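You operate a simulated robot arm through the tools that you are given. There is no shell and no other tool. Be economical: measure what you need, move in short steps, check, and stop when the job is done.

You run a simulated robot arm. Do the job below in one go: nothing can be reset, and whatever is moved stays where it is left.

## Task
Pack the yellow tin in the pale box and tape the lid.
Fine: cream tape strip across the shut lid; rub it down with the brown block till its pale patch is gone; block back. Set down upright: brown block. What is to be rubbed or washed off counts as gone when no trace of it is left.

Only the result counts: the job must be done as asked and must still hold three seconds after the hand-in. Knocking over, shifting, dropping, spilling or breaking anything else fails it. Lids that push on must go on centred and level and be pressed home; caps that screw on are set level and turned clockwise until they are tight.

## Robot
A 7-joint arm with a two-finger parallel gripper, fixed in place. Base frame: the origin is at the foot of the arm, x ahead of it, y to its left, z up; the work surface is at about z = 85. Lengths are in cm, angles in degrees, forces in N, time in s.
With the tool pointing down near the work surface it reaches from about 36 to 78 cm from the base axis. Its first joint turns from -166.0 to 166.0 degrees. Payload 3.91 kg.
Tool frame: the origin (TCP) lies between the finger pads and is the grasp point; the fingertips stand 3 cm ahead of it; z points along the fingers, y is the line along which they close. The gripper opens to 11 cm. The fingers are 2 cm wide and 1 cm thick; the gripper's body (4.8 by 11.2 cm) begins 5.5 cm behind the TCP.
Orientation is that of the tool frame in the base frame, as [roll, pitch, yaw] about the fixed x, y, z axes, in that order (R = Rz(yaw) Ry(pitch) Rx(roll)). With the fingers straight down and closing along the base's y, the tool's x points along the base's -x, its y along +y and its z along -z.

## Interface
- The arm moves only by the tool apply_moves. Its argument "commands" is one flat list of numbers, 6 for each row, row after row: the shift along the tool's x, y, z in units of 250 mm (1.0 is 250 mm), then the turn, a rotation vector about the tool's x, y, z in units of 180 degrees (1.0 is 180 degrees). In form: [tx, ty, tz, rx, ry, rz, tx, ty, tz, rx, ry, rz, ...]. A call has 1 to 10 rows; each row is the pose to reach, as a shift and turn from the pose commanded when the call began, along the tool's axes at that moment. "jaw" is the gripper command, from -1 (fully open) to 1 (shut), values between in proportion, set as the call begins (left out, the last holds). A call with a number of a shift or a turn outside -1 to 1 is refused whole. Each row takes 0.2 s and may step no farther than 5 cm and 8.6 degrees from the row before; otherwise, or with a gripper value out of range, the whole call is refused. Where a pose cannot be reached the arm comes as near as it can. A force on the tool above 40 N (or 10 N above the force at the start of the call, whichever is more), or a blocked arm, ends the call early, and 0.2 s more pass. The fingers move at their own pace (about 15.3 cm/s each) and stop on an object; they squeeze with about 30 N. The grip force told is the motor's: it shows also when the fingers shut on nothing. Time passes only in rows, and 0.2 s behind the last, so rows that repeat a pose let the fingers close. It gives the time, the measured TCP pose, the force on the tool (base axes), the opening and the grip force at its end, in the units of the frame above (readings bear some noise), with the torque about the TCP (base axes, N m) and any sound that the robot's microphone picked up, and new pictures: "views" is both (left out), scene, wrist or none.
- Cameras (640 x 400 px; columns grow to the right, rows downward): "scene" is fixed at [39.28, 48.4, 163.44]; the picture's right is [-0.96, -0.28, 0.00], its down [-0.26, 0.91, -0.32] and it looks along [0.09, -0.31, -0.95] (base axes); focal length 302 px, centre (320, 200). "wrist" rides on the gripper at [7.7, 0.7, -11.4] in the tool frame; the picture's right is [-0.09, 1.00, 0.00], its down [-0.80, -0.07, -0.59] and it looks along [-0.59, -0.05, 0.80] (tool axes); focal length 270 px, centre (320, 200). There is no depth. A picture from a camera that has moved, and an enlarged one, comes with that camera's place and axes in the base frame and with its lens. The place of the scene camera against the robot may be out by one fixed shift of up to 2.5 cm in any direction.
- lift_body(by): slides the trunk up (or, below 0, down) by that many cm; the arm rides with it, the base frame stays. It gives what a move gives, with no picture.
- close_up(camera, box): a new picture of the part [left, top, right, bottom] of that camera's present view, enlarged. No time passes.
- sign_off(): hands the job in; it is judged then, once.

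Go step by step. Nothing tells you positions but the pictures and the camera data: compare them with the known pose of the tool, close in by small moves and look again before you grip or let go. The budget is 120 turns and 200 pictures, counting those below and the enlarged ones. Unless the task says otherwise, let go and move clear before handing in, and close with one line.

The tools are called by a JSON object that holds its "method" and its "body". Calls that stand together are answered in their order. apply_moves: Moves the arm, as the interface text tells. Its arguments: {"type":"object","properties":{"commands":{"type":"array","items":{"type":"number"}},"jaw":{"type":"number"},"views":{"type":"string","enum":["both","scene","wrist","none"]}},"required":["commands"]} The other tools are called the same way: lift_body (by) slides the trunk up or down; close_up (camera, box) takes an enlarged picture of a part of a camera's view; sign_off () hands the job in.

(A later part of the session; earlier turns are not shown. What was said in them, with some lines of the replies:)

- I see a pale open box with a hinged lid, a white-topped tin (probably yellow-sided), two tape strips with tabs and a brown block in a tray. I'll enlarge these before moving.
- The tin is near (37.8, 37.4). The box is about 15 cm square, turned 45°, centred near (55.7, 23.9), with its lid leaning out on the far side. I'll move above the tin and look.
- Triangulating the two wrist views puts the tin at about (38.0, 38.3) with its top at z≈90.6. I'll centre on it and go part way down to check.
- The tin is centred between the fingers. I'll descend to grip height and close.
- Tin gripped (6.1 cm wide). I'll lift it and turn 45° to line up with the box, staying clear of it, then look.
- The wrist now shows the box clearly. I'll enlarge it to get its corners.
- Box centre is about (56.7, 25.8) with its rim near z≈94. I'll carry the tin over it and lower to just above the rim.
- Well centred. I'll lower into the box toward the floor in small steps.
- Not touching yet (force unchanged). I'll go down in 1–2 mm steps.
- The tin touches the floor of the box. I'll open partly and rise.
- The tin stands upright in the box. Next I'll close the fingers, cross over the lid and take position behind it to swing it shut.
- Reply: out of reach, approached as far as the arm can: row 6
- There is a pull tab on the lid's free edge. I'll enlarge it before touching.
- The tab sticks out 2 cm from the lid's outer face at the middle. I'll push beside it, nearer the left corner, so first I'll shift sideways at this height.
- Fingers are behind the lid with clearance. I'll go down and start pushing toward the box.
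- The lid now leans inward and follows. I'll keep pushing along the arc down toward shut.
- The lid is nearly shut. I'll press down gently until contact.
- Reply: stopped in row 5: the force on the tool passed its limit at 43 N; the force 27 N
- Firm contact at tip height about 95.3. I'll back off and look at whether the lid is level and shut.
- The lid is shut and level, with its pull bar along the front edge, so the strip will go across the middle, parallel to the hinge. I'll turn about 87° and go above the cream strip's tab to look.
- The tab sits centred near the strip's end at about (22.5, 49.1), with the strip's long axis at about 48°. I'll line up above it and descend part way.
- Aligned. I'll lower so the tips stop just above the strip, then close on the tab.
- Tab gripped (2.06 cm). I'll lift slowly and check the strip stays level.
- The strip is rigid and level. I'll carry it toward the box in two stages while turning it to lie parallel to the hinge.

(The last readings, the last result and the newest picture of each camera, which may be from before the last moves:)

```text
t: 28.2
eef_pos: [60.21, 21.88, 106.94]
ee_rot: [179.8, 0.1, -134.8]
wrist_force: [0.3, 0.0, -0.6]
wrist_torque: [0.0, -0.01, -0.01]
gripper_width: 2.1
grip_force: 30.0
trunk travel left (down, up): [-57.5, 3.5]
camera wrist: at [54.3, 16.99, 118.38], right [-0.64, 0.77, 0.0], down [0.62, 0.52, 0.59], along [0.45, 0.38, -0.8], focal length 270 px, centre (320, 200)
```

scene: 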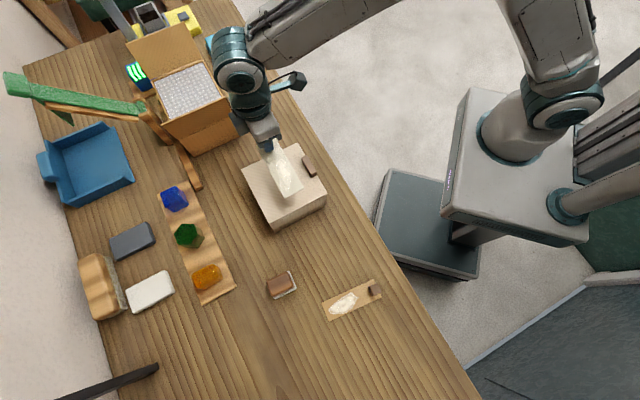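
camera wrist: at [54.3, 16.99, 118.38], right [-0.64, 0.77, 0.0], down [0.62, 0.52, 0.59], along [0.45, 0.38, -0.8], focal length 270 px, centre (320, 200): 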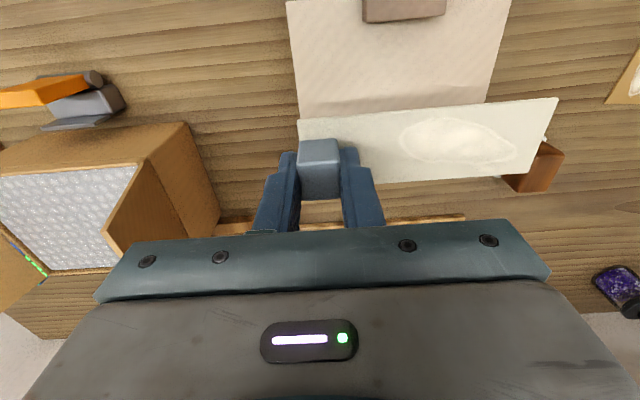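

Looks well placed over the lid. I'll lower to about 1.5 cm above it and check alignment.

{"method": "apply_moves", "body": {"commands": [0, 0, 0.12, 0, 0, 0, 0, 0, 0.24, 0, 0, 0, 0, 0, 0.27, 0, 0, 0]}}

{"method": "close_up", "body": {"camera": "scene", "box": [210, 120, 350, 240]}}

```text
t: 29.0
eef_pos: [60.15, 21.99, 100.17]
ee_rot: [179.9, 0.2, -135.1]
wrist_force: [-0.1, -0.2, 0.4]
wrist_torque: [0.03, 0.02, -0.03]
gripper_width: 2.08
grip_force: 29.8
trunk travel left (down, up): [-57.5, 3.5]
camera wrist: at [54.3, 17.07, 111.66], right [-0.64, 0.77, 0.0], down [0.62, 0.51, 0.6], along [0.46, 0.38, -0.8], focal length 270 px, centre (320, 200)
```

scene: 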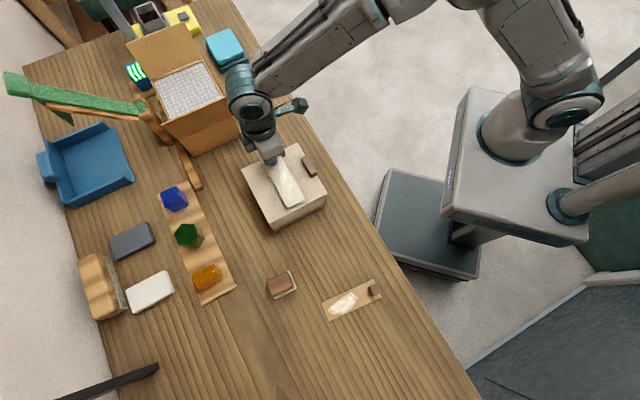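
wrist: 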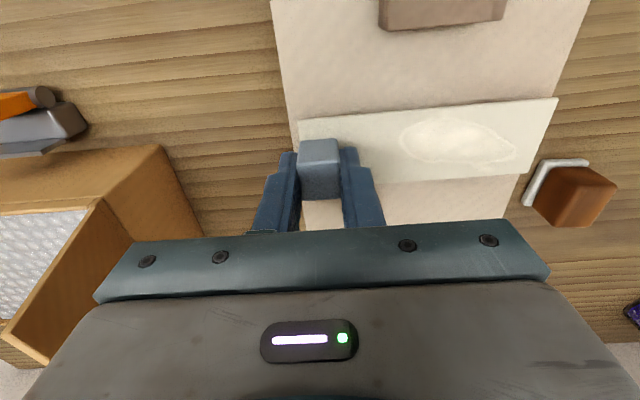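

```text
3.33 times, centred on (280, 180) of scene
camera zoom: at [39.28, 48.4, 163.44], right [-0.96, -0.28, 0.0], down [-0.26, 0.91, -0.32], along [0.09, -0.31, -0.95], focal length 1008 px, centre (453, 267)
```

zoom: 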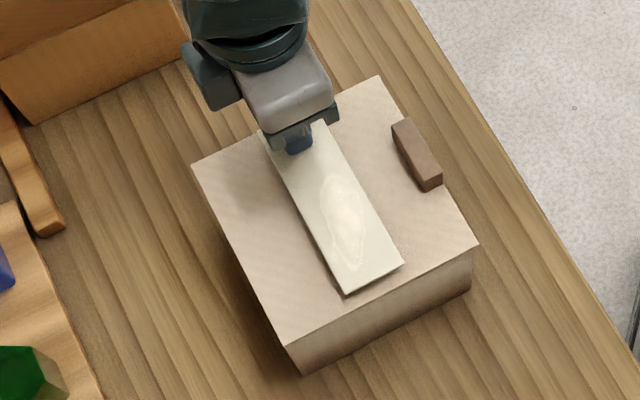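

Alignment is good. I'll lower to contact in small steps.

{"method": "apply_moves", "body": {"commands": [0, 0, 0.025, 0, 0, 0, 0, 0, 0.045, 0, 0, 0, 0, 0, 0.053, 0, 0, 0], "views": "wrist"}}

```text
t: 29.8
eef_pos: [60.05, 22.06, 99.05]
ee_rot: [179.8, 0.1, -135.0]
wrist_force: [-0.2, -0.5, 6.5]
wrist_torque: [-0.02, 0.05, 0.03]
gripper_width: 2.06
grip_force: 29.9
trunk travel left (down, up): [-57.5, 3.5]
camera wrist: at [54.24, 17.06, 110.41], right [-0.64, 0.77, 0.0], down [0.62, 0.51, 0.6], along [0.46, 0.38, -0.8], focal length 270 px, centre (320, 200)
```

wrist: 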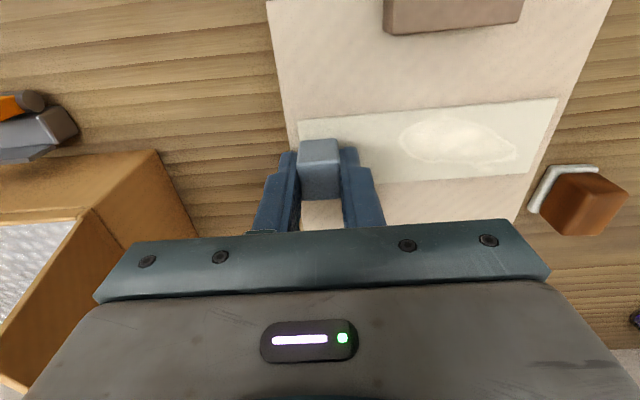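

The strip rests on the lid, inside its edges. I'll release and rise.

{"method": "apply_moves", "body": {"commands": [0, 0, 0, 0, 0, 0, 0, 0, 0, 0, 0, 0, 0, 0, -0.08, 0, 0, 0, 0, 0, -0.2, 0, 0, 0, 0, 0, -0.36, 0, 0, 0, 0.12, 0, -0.5, 0, 0, 0, 0.3, 0, -0.55, 0, 0, 0], "jaw": 0}}

{"method": "close_up", "body": {"camera": "scene", "box": [210, 120, 350, 240]}}

```text
t: 31.4
eef_pos: [55.02, 16.66, 112.85]
ee_rot: [179.8, 0.1, -135.0]
wrist_force: [-0.6, 0.6, -0.3]
wrist_torque: [0.03, 0.02, 0.0]
gripper_width: 5.51
grip_force: 0.0
trunk travel left (down, up): [-57.5, 3.5]
camera wrist: at [49.0, 11.65, 124.2], right [-0.64, 0.77, 0.0], down [0.62, 0.51, 0.6], along [0.46, 0.38, -0.8], focal length 270 px, centre (320, 200)
```

scene: 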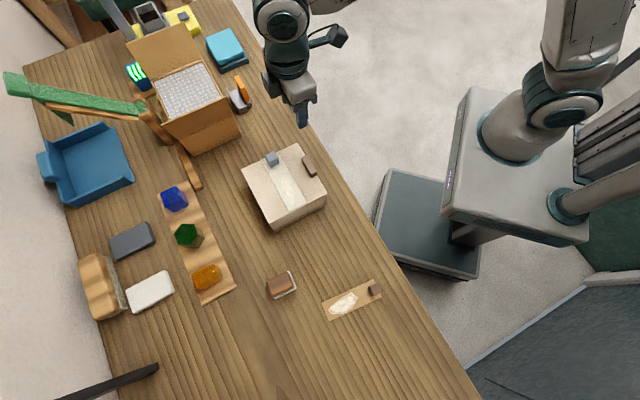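
wrist: 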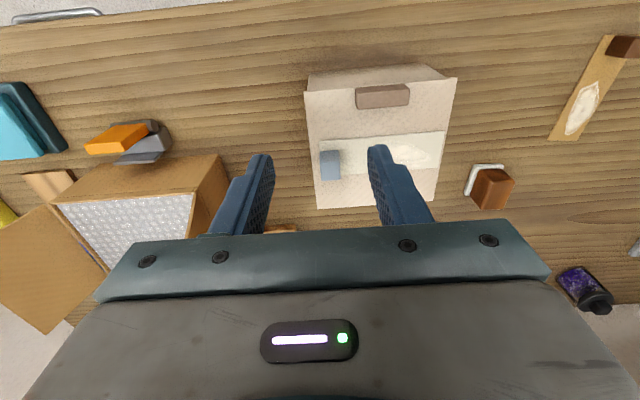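

```text
3.33 times, centred on (280, 180) of scene
camera zoom: at [39.28, 48.4, 163.44], right [-0.96, -0.28, 0.0], down [-0.26, 0.91, -0.32], along [0.09, -0.31, -0.95], focal length 1008 px, centre (453, 267)
```

zoom: 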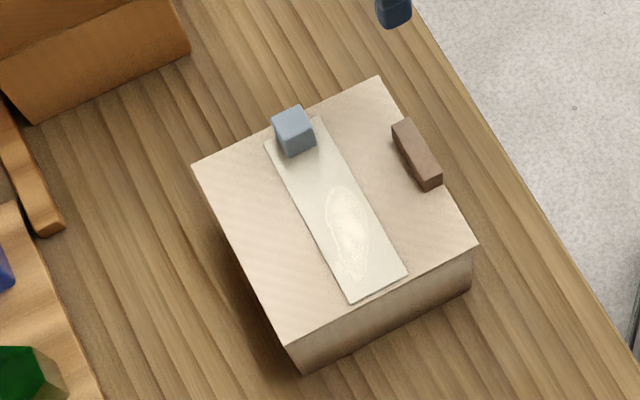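

The strip lies flat across the lid. Next is the brown block near (50, 48.7), so I'll go near it and look.

{"method": "apply_moves", "body": {"commands": [-0.09, 0.135, 0, 0, 0, 0, -0.18, 0.27, 0, 0, 0, 0, -0.27, 0.405, 0, 0, 0, 0, -0.36, 0.54, 0, 0, 0, 0, -0.45, 0.675, 0, 0, 0, 0, -0.54, 0.81, 0, 0, 0, 0, -0.6, 0.95, 0.05, 0, 0, 0, -0.68, 0.98, 0.18, 0, 0, 0]}}

```text
t: 33.2
eef_pos: [49.61, 46.43, 108.02]
ee_rot: [179.9, 0.1, -135.2]
wrist_force: [0.3, 0.5, 0.3]
wrist_torque: [0.0, 0.02, 0.01]
gripper_width: 5.5
grip_force: 0.1
trunk travel left (down, up): [-57.5, 3.5]
camera wrist: at [43.81, 41.41, 119.44], right [-0.64, 0.77, 0.0], down [0.62, 0.51, 0.59], along [0.45, 0.38, -0.8], focal length 270 px, centre (320, 200)
```

scene: 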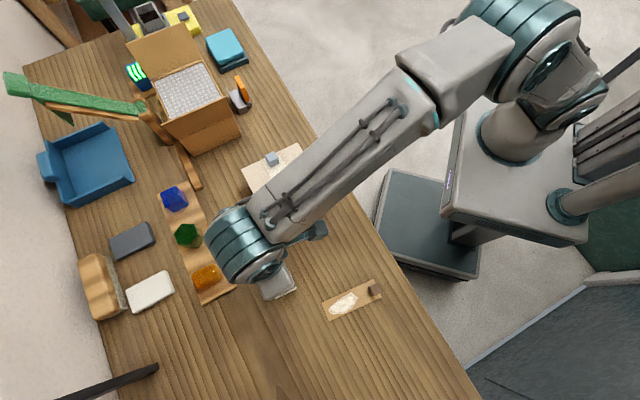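
wrist: 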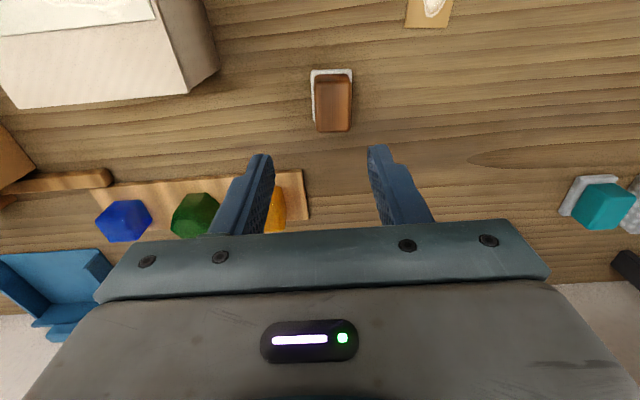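

{"method": "close_up", "body": {"camera": "wrist", "box": [280, 50, 390, 150]}}

```text
4.00 times, centred on (335, 100) of wrist
camera zoom: at [43.81, 41.41, 119.44], right [-0.64, 0.77, 0.0], down [0.62, 0.51, 0.59], along [0.45, 0.38, -0.8], focal length 1081 px, centre (260, 600)
```

zoom: 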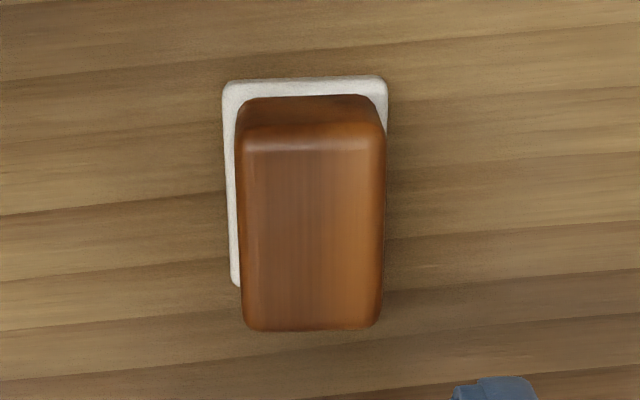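

The brown block has a felt pad beneath, and its top is near (50.1, 48.75, 89.5). I'll align to its roughly 3° turn and descend part way.

{"method": "apply_moves", "body": {"commands": [-0.079, 0.052, 0.08, 0, 0, 0.0167, -0.079, 0.052, 0.26, 0, 0, 0.0167, -0.079, 0.052, 0.44, 0, 0, 0.0167], "jaw": -0.3, "views": "wrist"}}

```text
t: 34.0
eef_pos: [50.08, 48.51, 97.17]
ee_rot: [180.0, 0.0, -138.1]
wrist_force: [-0.2, 0.3, 0.6]
wrist_torque: [0.03, 0.0, 0.01]
gripper_width: 7.14
grip_force: 0.0
trunk travel left (down, up): [-57.5, 3.5]
camera wrist: at [43.95, 43.87, 108.58], right [-0.6, 0.8, 0.0], down [0.64, 0.48, 0.59], along [0.47, 0.36, -0.8], focal length 270 px, centre (320, 200)
```

wrist: 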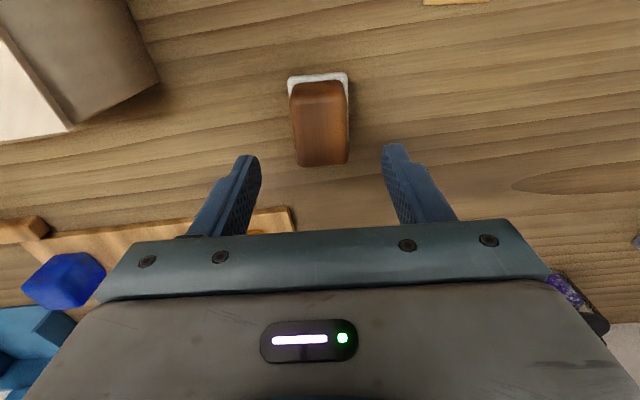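

{"method": "apply_moves", "body": {"commands": [0, 0, 0.15, 0, 0, 0, 0, 0, 0.26, 0, 0, 0, 0, 0, 0.3, 0, 0, 0], "views": "wrist"}}

{"method": "apply_moves", "body": {"commands": [0, 0, 0, 0, 0, 0, 0, 0, 0, 0, 0, 0, 0, 0, 0, 0, 0, 0], "jaw": 1, "views": "wrist"}}

```text
t: 34.8
eef_pos: [50.0, 48.49, 89.63]
ee_rot: [179.7, 0.0, -138.0]
wrist_force: [-0.1, -0.4, 0.2]
wrist_torque: [0.02, 0.02, 0.0]
gripper_width: 7.16
grip_force: 0.0
trunk travel left (down, up): [-57.5, 3.5]
camera wrist: at [43.9, 43.85, 101.03], right [-0.6, 0.8, 0.0], down [0.64, 0.48, 0.59], along [0.47, 0.36, -0.8], focal length 270 px, centre (320, 200)
```

wrist: 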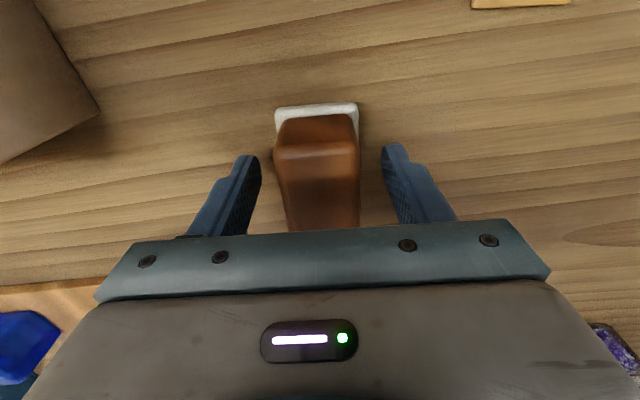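

```text
t: 35.6
eef_pos: [49.93, 48.45, 89.7]
ee_rot: [179.8, 0.0, -138.1]
wrist_force: [0.0, -0.1, -0.4]
wrist_torque: [-0.02, -0.03, 0.04]
gripper_width: 3.99
grip_force: 30.6
trunk travel left (down, up): [-57.5, 3.5]
camera wrist: at [43.91, 43.86, 101.04], right [-0.6, 0.8, 0.0], down [0.64, 0.48, 0.59], along [0.47, 0.36, -0.8], focal length 270 px, centre (320, 200)
```

wrist: 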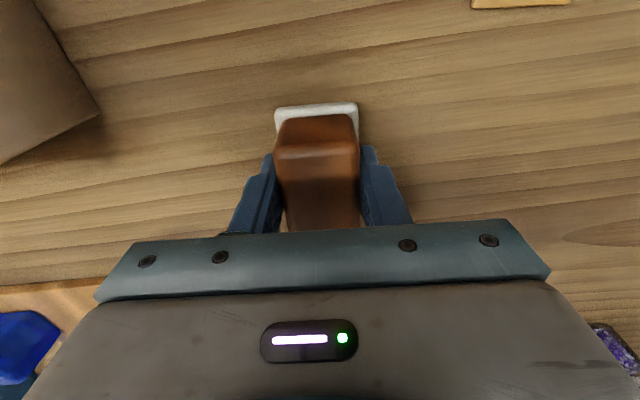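

Gripped at 4 cm wide. Its home pose is TCP (49.97, 48.47, 89.65), yaw −138. I'll lift and see whether the pad comes along.

{"method": "apply_moves", "body": {"commands": [0, 0, -0.04, 0, 0, 0, 0, 0, -0.15, 0, 0, 0, 0, 0, -0.34, 0, 0, 0, 0, 0, -0.53, 0, 0, 0, 0, 0, -0.7, 0, 0, 0]}}

```text
t: 36.8
eef_pos: [49.95, 48.3, 107.23]
ee_rot: [179.8, 0.0, -138.1]
wrist_force: [-0.1, 0.5, -1.5]
wrist_torque: [-0.04, 0.01, 0.02]
gripper_width: 3.97
grip_force: 29.7
trunk travel left (down, up): [-57.5, 3.5]
camera wrist: at [43.85, 43.62, 118.69], right [-0.6, 0.8, 0.0], down [0.64, 0.48, 0.59], along [0.47, 0.36, -0.8], focal length 270 px, centre (320, 200)
```

scene: 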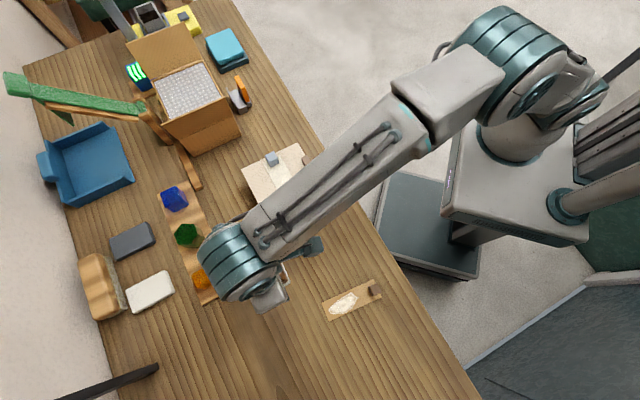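
wrist: 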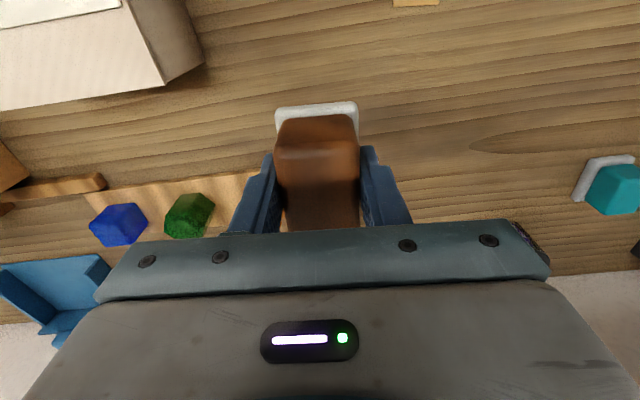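

The felt pad is part of the block. I'll carry it over the strip's pale patch, aligned with the strip.

{"method": "apply_moves", "body": {"commands": [0.084, -0.152, 0, 0, 0, -0.004, 0.168, -0.304, 0, 0, 0, -0.008, 0.253, -0.456, 0, 0, 0, -0.012, 0.338, -0.608, 0, 0, 0, -0.0172, 0.422, -0.76, 0, 0, 0, -0.0172, 0.422, -0.76, 0.12, 0, 0, -0.0172]}}

{"method": "close_up", "body": {"camera": "scene", "box": [210, 120, 350, 240]}}

```text
t: 38.2
eef_pos: [55.06, 27.14, 103.98]
ee_rot: [179.8, 0.0, -134.9]
wrist_force: [-0.9, -0.5, -1.7]
wrist_torque: [0.0, -0.01, 0.01]
gripper_width: 3.97
grip_force: 30.2
trunk travel left (down, up): [-57.5, 3.5]
camera wrist: at [49.15, 22.19, 115.48], right [-0.64, 0.77, 0.0], down [0.62, 0.52, 0.59], along [0.45, 0.38, -0.8], focal length 270 px, centre (320, 200)
```

scene: 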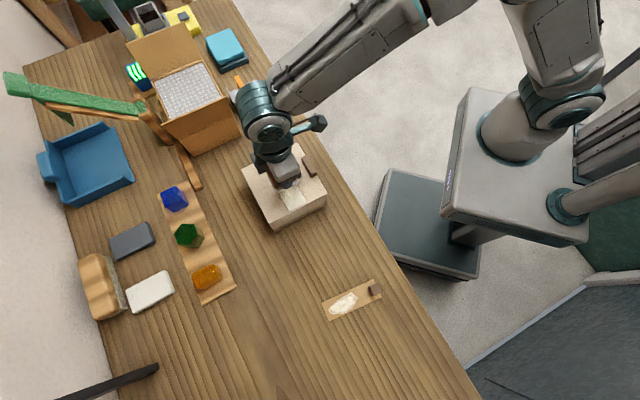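
wrist: 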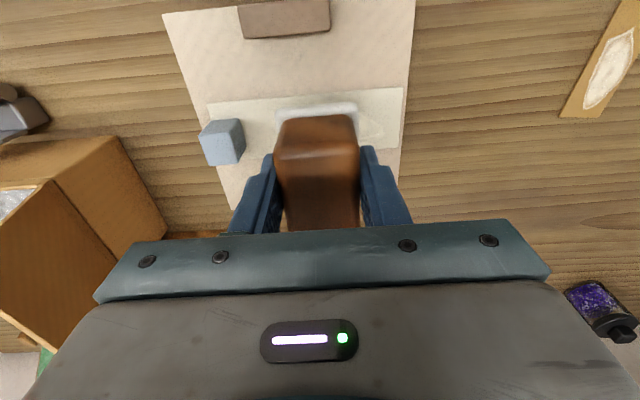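

```text
3.33 times, centred on (280, 180) of scene
camera zoom: at [39.28, 48.4, 163.44], right [-0.96, -0.28, 0.0], down [-0.26, 0.91, -0.32], along [0.09, -0.31, -0.95], focal length 1008 px, centre (453, 267)
```

zoom: 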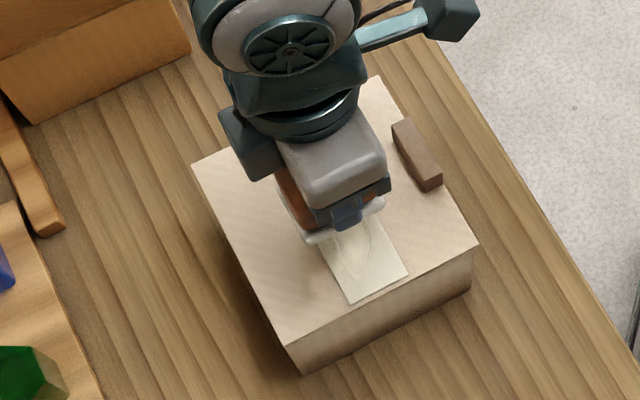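

{"method": "apply_moves", "body": {"commands": [0, 0, 0.1, 0, 0, 0, 0, 0, 0.128, 0, 0, 0, 0, 0, 0.14, 0, 0, 0, 0, 0, 0.147, 0, 0, 0], "views": "wrist"}}

```text
t: 39.2
eef_pos: [54.98, 27.31, 100.46]
ee_rot: [179.8, 0.1, -134.9]
wrist_force: [0.0, 0.0, 0.8]
wrist_torque: [0.02, -0.04, -0.04]
gripper_width: 4.0
grip_force: 29.8
trunk travel left (down, up): [-57.5, 3.5]
camera wrist: at [49.07, 22.3, 111.91], right [-0.64, 0.77, 0.0], down [0.62, 0.52, 0.6], along [0.45, 0.38, -0.8], focal length 270 px, centre (320, 200)
```

wrist: 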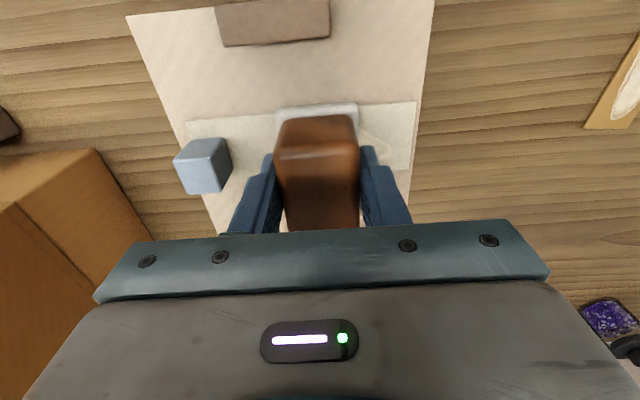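

Just touching. I'll press lightly and make strokes along the strip.

{"method": "apply_moves", "body": {"commands": [0, 0, 0.009, 0, 0, 0, 0, 0.07, 0.009, 0, 0, 0, 0, 0.14, 0.009, 0, 0, 0, 0, 0.07, 0.009, 0, 0, 0, 0, 0, 0.009, 0, 0, 0, 0, -0.08, 0.009, 0, 0, 0, 0, 0, 0.009, 0, 0, 0, 0, 0.07, 0.009, 0, 0, 0, 0, 0.14, 0.009, 0, 0, 0, 0, 0.07, 0.009, 0, 0, 0], "views": "wrist"}}

```text
t: 41.4
eef_pos: [53.67, 28.44, 100.29]
ee_rot: [179.7, 0.0, -134.9]
wrist_force: [-2.2, 4.2, 14.1]
wrist_torque: [0.14, -0.04, 0.07]
gripper_width: 3.97
grip_force: 30.1
trunk travel left (down, up): [-57.5, 3.5]
camera wrist: at [47.78, 23.5, 111.8], right [-0.64, 0.77, 0.0], down [0.62, 0.51, 0.6], along [0.45, 0.39, -0.8], focal length 270 px, centre (320, 200)
```

wrist: 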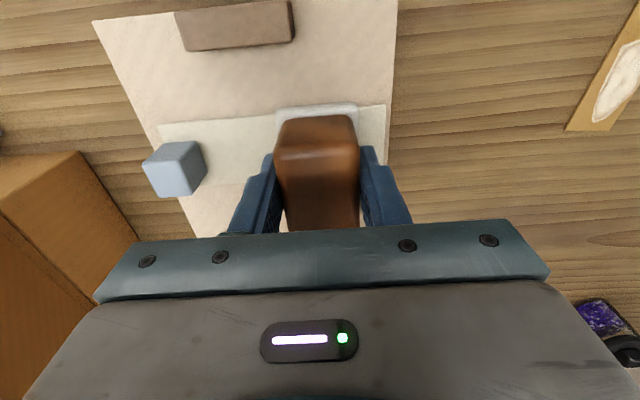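

{"method": "apply_moves", "body": {"commands": [0, 0.07, 0, 0, 0, 0, 0.02, 0, 0, 0, 0, 0, 0.02, -0.075, 0, 0, 0, 0, 0.02, -0.15, 0, 0, 0, 0, 0, -0.075, 0, 0, 0, 0, -0.02, 0, 0, 0, 0, 0, -0.02, 0.07, 0, 0, 0, 0, -0.02, 0, 0, 0, 0, 0, 0, -0.075, 0, 0, 0, 0, 0, -0.15, 0, 0, 0, 0], "views": "none"}}

{"method": "apply_moves", "body": {"commands": [0, 0, -0.08, 0, 0, 0, 0, 0, -0.25, 0, 0, 0, 0.15, 0, -0.4, 0, 0, 0, 0.32, 0, -0.45, 0, 0, 0, 0.5, 0, -0.45, 0, 0, 0]}}

{"method": "close_up", "body": {"camera": "scene", "box": [230, 140, 330, 230]}}

```text
t: 43.6
eef_pos: [56.66, 25.75, 100.36]
ee_rot: [180.0, 0.1, -134.9]
wrist_force: [-0.6, 1.5, 13.4]
wrist_torque: [0.07, -0.02, 0.02]
gripper_width: 3.96
grip_force: 30.6
trunk travel left (down, up): [-57.5, 3.5]
```

```text
refused: row 3 steps farther than a row can; nothing moved
```

```text
4.44 times, centred on (280, 185) of scene
camera zoom: at [39.28, 48.4, 163.44], right [-0.96, -0.28, 0.0], down [-0.26, 0.91, -0.32], along [0.09, -0.31, -0.95], focal length 1344 px, centre (498, 267)
```

zoom: 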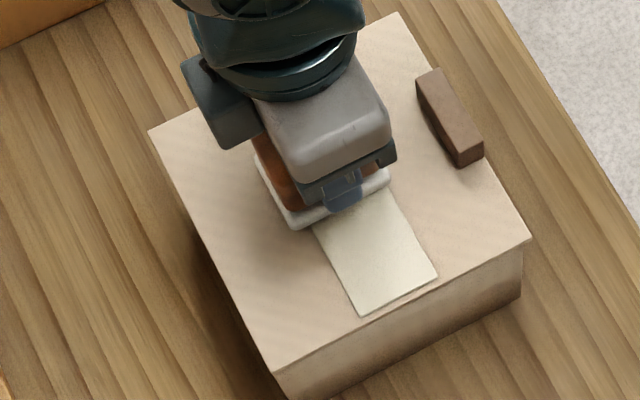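

The visible part of the patch is gone. I'll lift off and check the whole strip.

{"method": "apply_moves", "body": {"commands": [0, 0, -0.08, 0, 0, 0, 0, 0, -0.25, 0, 0, 0, 0.12, 0, -0.35, 0, 0, 0, 0.28, 0, -0.42, 0, 0, 0, 0.46, 0, -0.42, 0, 0, 0]}}

{"method": "close_up", "body": {"camera": "scene", "box": [230, 140, 330, 230]}}

{"method": "close_up", "body": {"camera": "wrist", "box": [230, 60, 470, 210]}}

```text
t: 44.8
eef_pos: [48.09, 17.8, 110.7]
ee_rot: [179.8, 0.2, -135.0]
wrist_force: [-0.4, 0.6, -1.1]
wrist_torque: [0.02, -0.04, 0.01]
gripper_width: 3.99
grip_force: 30.3
trunk travel left (down, up): [-57.5, 3.5]
camera wrist: at [42.14, 12.77, 122.12], right [-0.64, 0.77, 0.0], down [0.62, 0.51, 0.6], along [0.45, 0.38, -0.8], focal length 270 px, centre (320, 200)
```

scene: 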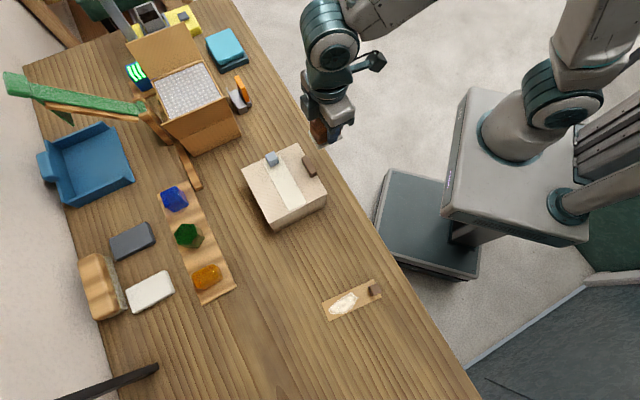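
wrist: 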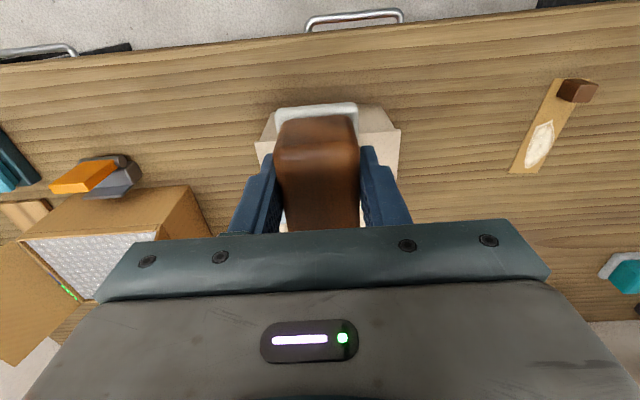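

```text
4.44 times, centred on (280, 185) of scene
camera zoom: at [39.28, 48.4, 163.44], right [-0.96, -0.28, 0.0], down [-0.26, 0.91, -0.32], along [0.09, -0.31, -0.95], focal length 1344 px, centre (498, 267)
```

zoom: 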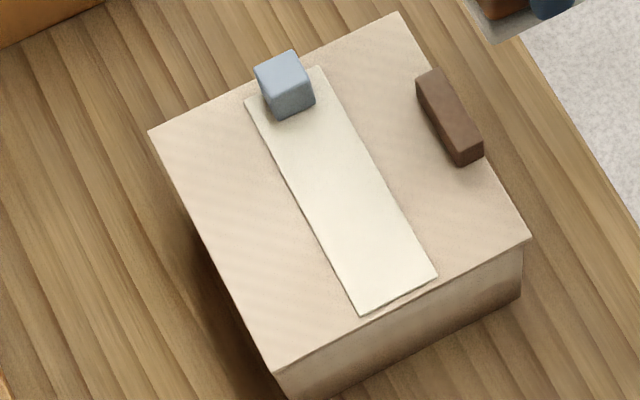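

```text
2.67 times, centred on (350, 135) of wrist
camera zoom: at [42.14, 12.77, 122.12], right [-0.64, 0.77, 0.0], down [0.62, 0.51, 0.6], along [0.45, 0.38, -0.8], focal length 721 px, centre (240, 373)
```

zoom: 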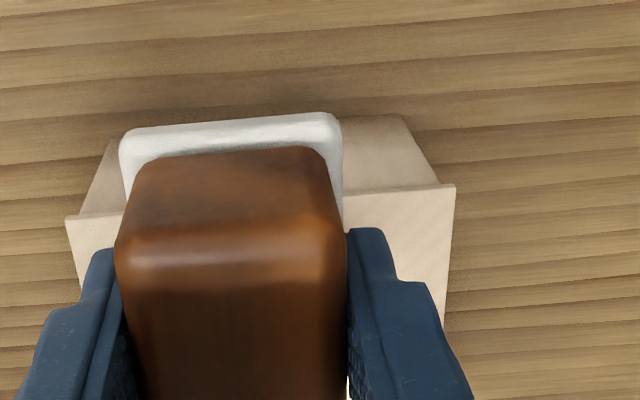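

{"method": "close_up", "body": {"camera": "scene", "box": [275, 150, 335, 215]}}

```text
6.15 times, centred on (305, 182) of scene
camera zoom: at [39.28, 48.4, 163.44], right [-0.96, -0.28, 0.0], down [-0.26, 0.91, -0.32], along [0.09, -0.31, -0.95], focal length 1861 px, centre (412, 308)
```

zoom: 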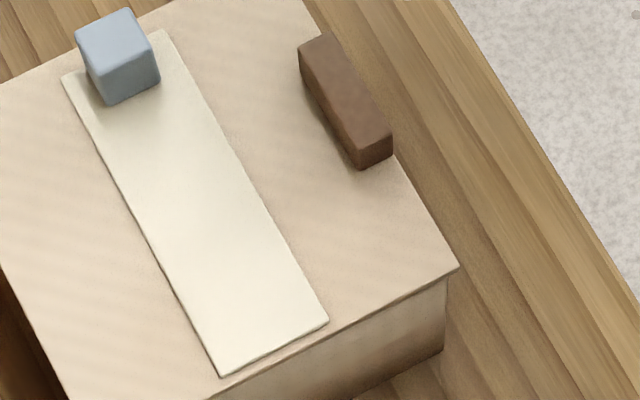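

The strip looks clean. I'll carry the block back over its home spot and look at the strip with the wrist camera on the way.

{"method": "apply_moves", "body": {"commands": [-0.0, 0.19, 0, 0, 0, 0, -0.0, 0.38, 0, 0, 0, 0, -0.0, 0.52, 0, 0, 0, 0], "views": "wrist"}}

{"method": "close_up", "body": {"camera": "wrist", "box": [70, 60, 280, 230]}}

```text
t: 45.6
eef_pos: [38.89, 27.0, 110.66]
ee_rot: [179.9, 0.0, -134.9]
wrist_force: [0.1, -0.9, -2.0]
wrist_torque: [-0.01, 0.0, 0.02]
gripper_width: 3.99
grip_force: 30.2
trunk travel left (down, up): [-57.5, 3.5]
camera wrist: at [33.04, 22.06, 122.13], right [-0.64, 0.77, 0.0], down [0.62, 0.52, 0.59], along [0.45, 0.38, -0.8], focal length 270 px, centre (320, 200)
```

wrist: 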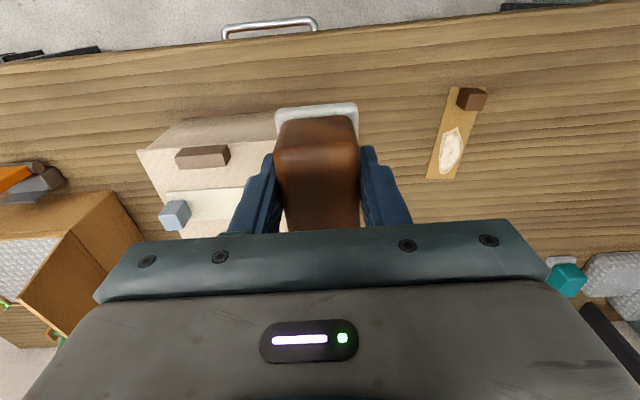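

```text
2.35 times, centred on (175, 145) of wrist
camera zoom: at [33.04, 22.06, 122.13], right [-0.64, 0.77, 0.0], down [0.62, 0.52, 0.59], along [0.45, 0.38, -0.8], focal length 636 px, centre (661, 329)
```

zoom: 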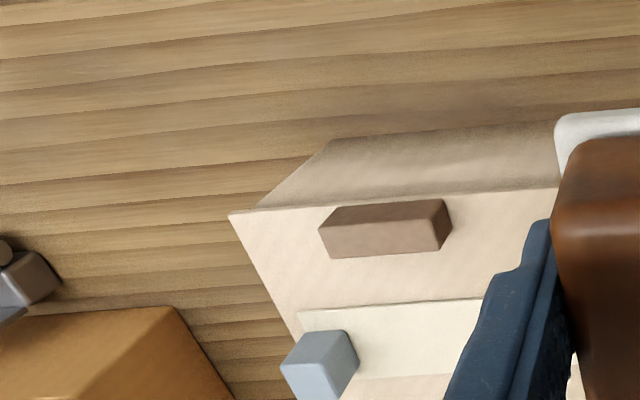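

{"method": "apply_moves", "body": {"commands": [-0.153, 0.049, 0, 0, 0, 0.003, -0.306, 0.098, 0, 0, 0, 0.006, -0.46, 0.147, 0, 0, 0, 0.009, -0.613, 0.196, 0, 0, 0, 0.012, -0.766, 0.245, 0, 0, 0, 0.015, -0.92, 0.294, 0, 0, 0, 0.0172, -0.92, 0.294, 0.15, 0, 0, 0.0172, -0.92, 0.294, 0.34, 0, 0, 0.0172]}}

```text
t: 47.4
eef_pos: [50.12, 48.33, 101.99]
ee_rot: [179.9, 0.0, -138.1]
wrist_force: [0.2, 0.4, -2.3]
wrist_torque: [0.0, 0.02, -0.01]
gripper_width: 3.97
grip_force: 29.8
trunk travel left (down, up): [-57.5, 3.5]
camera wrist: at [43.99, 43.78, 113.46], right [-0.6, 0.8, 0.0], down [0.64, 0.48, 0.59], along [0.47, 0.36, -0.8], focal length 270 px, centre (320, 200)
```

scene: 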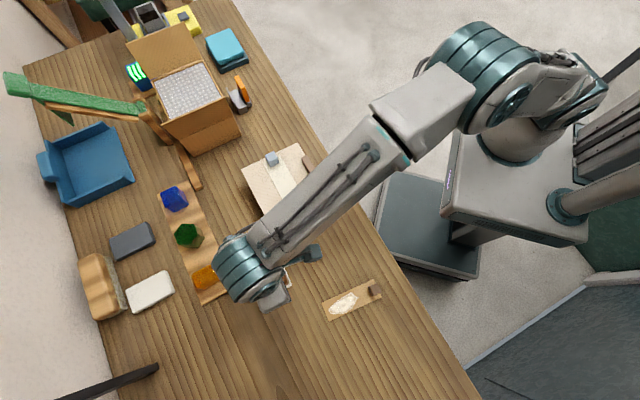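
wrist: 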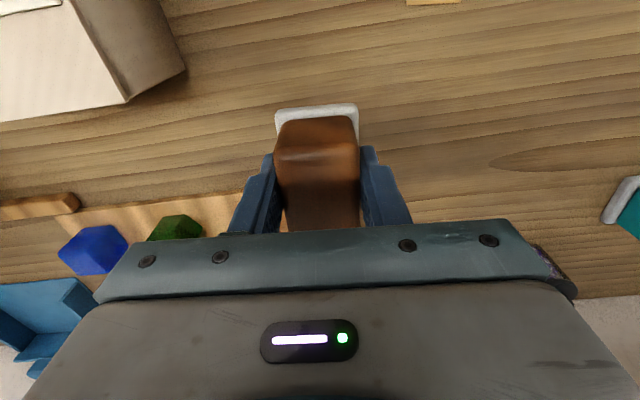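

Over the home spot. I'll lower to the table, slowing near contact.

{"method": "apply_moves", "body": {"commands": [0.001, 0.004, 0.18, 0, 0, 0, 0.001, 0.004, 0.36, 0, 0, 0, 0.001, 0.004, 0.45, 0, 0, 0, 0.001, 0.004, 0.475, 0, 0, 0, 0.001, 0.004, 0.486, 0, 0, 0, 0.001, 0.004, 0.492, 0, 0, 0], "views": "wrist"}}

```text
t: 48.8
eef_pos: [49.99, 48.42, 89.76]
ee_rot: [179.8, -0.1, -138.0]
wrist_force: [-0.1, 0.2, -2.1]
wrist_torque: [-0.01, -0.01, -0.02]
gripper_width: 3.97
grip_force: 29.9
trunk travel left (down, up): [-57.5, 3.5]
camera wrist: at [43.89, 43.78, 101.29], right [-0.6, 0.8, 0.0], down [0.64, 0.48, 0.59], along [0.47, 0.36, -0.8], focal length 270 px, centre (320, 200)
```

wrist: 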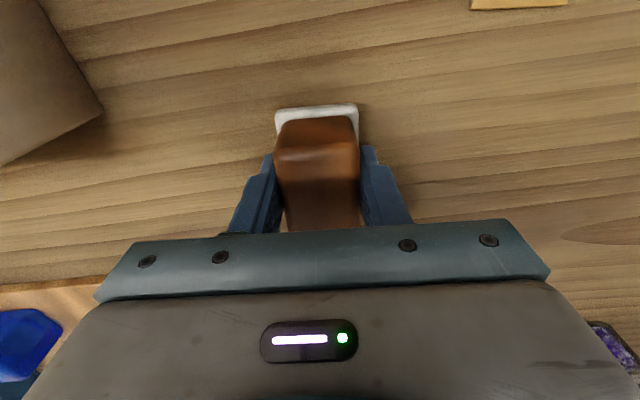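

{"method": "apply_moves", "body": {"commands": [0, 0, 0.004, 0, 0, 0, 0, 0, 0.007, 0, 0, 0], "views": "none"}}

```text
t: 49.4
eef_pos: [50.06, 48.58, 89.65]
ee_rot: [179.9, 0.0, -138.0]
wrist_force: [-0.2, 0.7, -2.2]
wrist_torque: [0.01, 0.0, 0.0]
gripper_width: 3.98
grip_force: 29.6
trunk travel left (down, up): [-57.5, 3.5]
```

Still not loaded, so I'll go down a little more.

{"method": "apply_moves", "body": {"commands": [0, 0, 0.003, 0, 0, 0, 0, 0, 0.006, 0, 0, 0, 0, 0, 0.006, 0, 0, 0], "views": "none"}}

```text
t: 50.2
eef_pos: [50.04, 48.38, 89.49]
ee_rot: [179.8, 0.0, -138.0]
wrist_force: [0.0, -0.6, -2.7]
wrist_torque: [0.02, -0.02, 0.04]
gripper_width: 3.97
grip_force: 30.0
trunk travel left (down, up): [-57.5, 3.5]
```

{"method": "apply_moves", "body": {"commands": [0, 0, 0.004, 0, 0, 0, 0, 0, 0.008, 0, 0, 0, 0, 0, 0.008, 0, 0, 0], "views": "none"}}

```text
t: 51.0
eef_pos: [50.01, 48.43, 89.67]
ee_rot: [179.9, 0.1, -138.0]
wrist_force: [1.5, 0.0, 7.3]
wrist_torque: [-0.26, -0.06, 0.04]
gripper_width: 3.98
grip_force: 29.8
trunk travel left (down, up): [-57.5, 3.5]
```

Contact reached. I'll relieve the load, open and rise.

{"method": "apply_moves", "body": {"commands": [0, 0, -0.006, 0, 0, 0, 0, 0, -0.006, 0, 0, 0], "jaw": -0.3, "views": "none"}}

{"method": "apply_moves", "body": {"commands": [0, 0, -0.08, 0, 0, 0, 0, 0, -0.25, 0, 0, 0, 0, 0, -0.44, 0, 0, 0, 0, 0, -0.63, 0, 0, 0, 0.1, -0.1, -0.75, 0, 0, 0, 0.24, -0.2, -0.8, 0, 0, 0, 0.4, -0.28, -0.85, 0, 0, 0]}}

{"method": "close_up", "body": {"camera": "wrist", "box": [60, 40, 400, 210]}}

{"method": "close_up", "body": {"camera": "scene", "box": [230, 140, 350, 310]}}

```text
t: 51.6
eef_pos: [50.1, 48.54, 89.68]
ee_rot: [179.8, 0.0, -138.0]
wrist_force: [-0.3, 0.0, 0.0]
wrist_torque: [0.01, -0.02, -0.01]
gripper_width: 7.13
grip_force: 0.1
trunk travel left (down, up): [-57.5, 3.5]
```

```text
t: 53.2
eef_pos: [47.37, 36.23, 110.75]
ee_rot: [179.8, 0.2, -138.1]
wrist_force: [0.4, 0.3, -0.6]
wrist_torque: [0.04, -0.02, -0.04]
gripper_width: 7.16
grip_force: 0.0
trunk travel left (down, up): [-57.5, 3.5]
camera wrist: at [41.29, 31.64, 122.15], right [-0.6, 0.8, 0.0], down [0.64, 0.48, 0.6], along [0.47, 0.36, -0.8], focal length 270 px, centre (320, 200)
```

scene: 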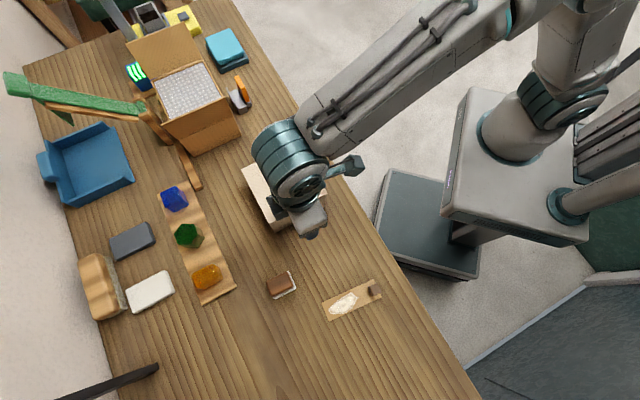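
wrist: 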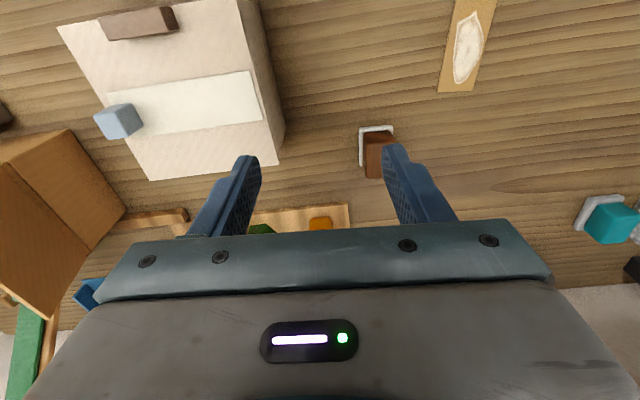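

```text
1.88 times, centred on (230, 125) of wrist
camera zoom: at [41.29, 31.64, 122.15], right [-0.6, 0.8, 0.0], down [0.64, 0.48, 0.6], along [0.47, 0.36, -0.8], focal length 509 px, centre (489, 341)
```

zoom: 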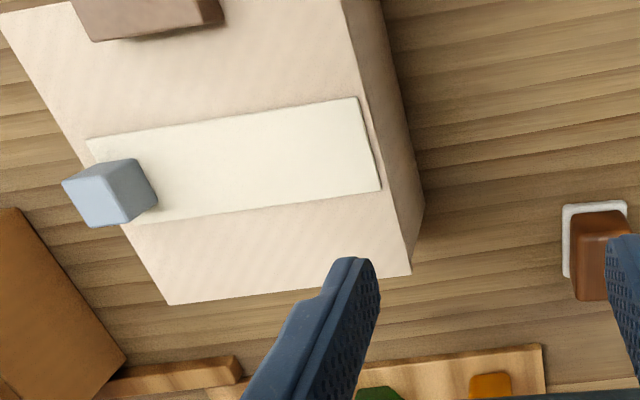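

```text
2.35 times, centred on (290, 225) of scene
camera zoom: at [39.28, 48.4, 163.44], right [-0.96, -0.28, 0.0], down [-0.26, 0.91, -0.32], along [0.09, -0.31, -0.95], focal length 711 px, centre (391, 141)
```

zoom: 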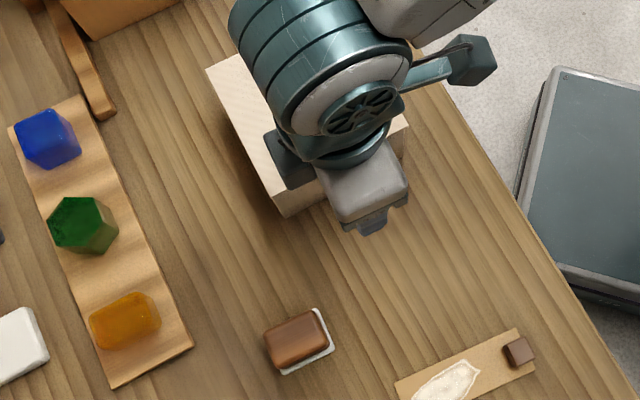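

{"method": "close_up", "body": {"camera": "wrist", "box": [95, 60, 285, 150]}}

```text
3.37 times, centred on (190, 105) of wrist
camera zoom: at [41.29, 31.64, 122.15], right [-0.6, 0.8, 0.0], down [0.64, 0.48, 0.6], along [0.47, 0.36, -0.8], focal length 910 px, centre (758, 520)
```

zoom: 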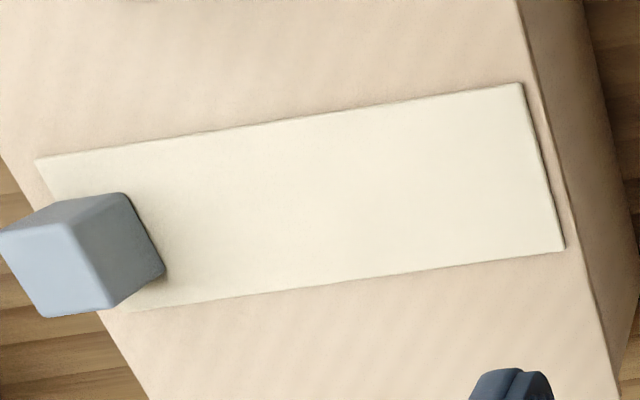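

The strip is clean with no trace of the patch, the lid is shut, the block is upright at home and the gripper is clear. I'm handing in.

{"method": "sign_off", "body": {}}

```text
The job is handed in.
```

The yellow tin is in the pale box with the lid shut. The cream strip lies across the lid, rubbed down with no trace of the pale patch, and the brown block is back upright where it started.
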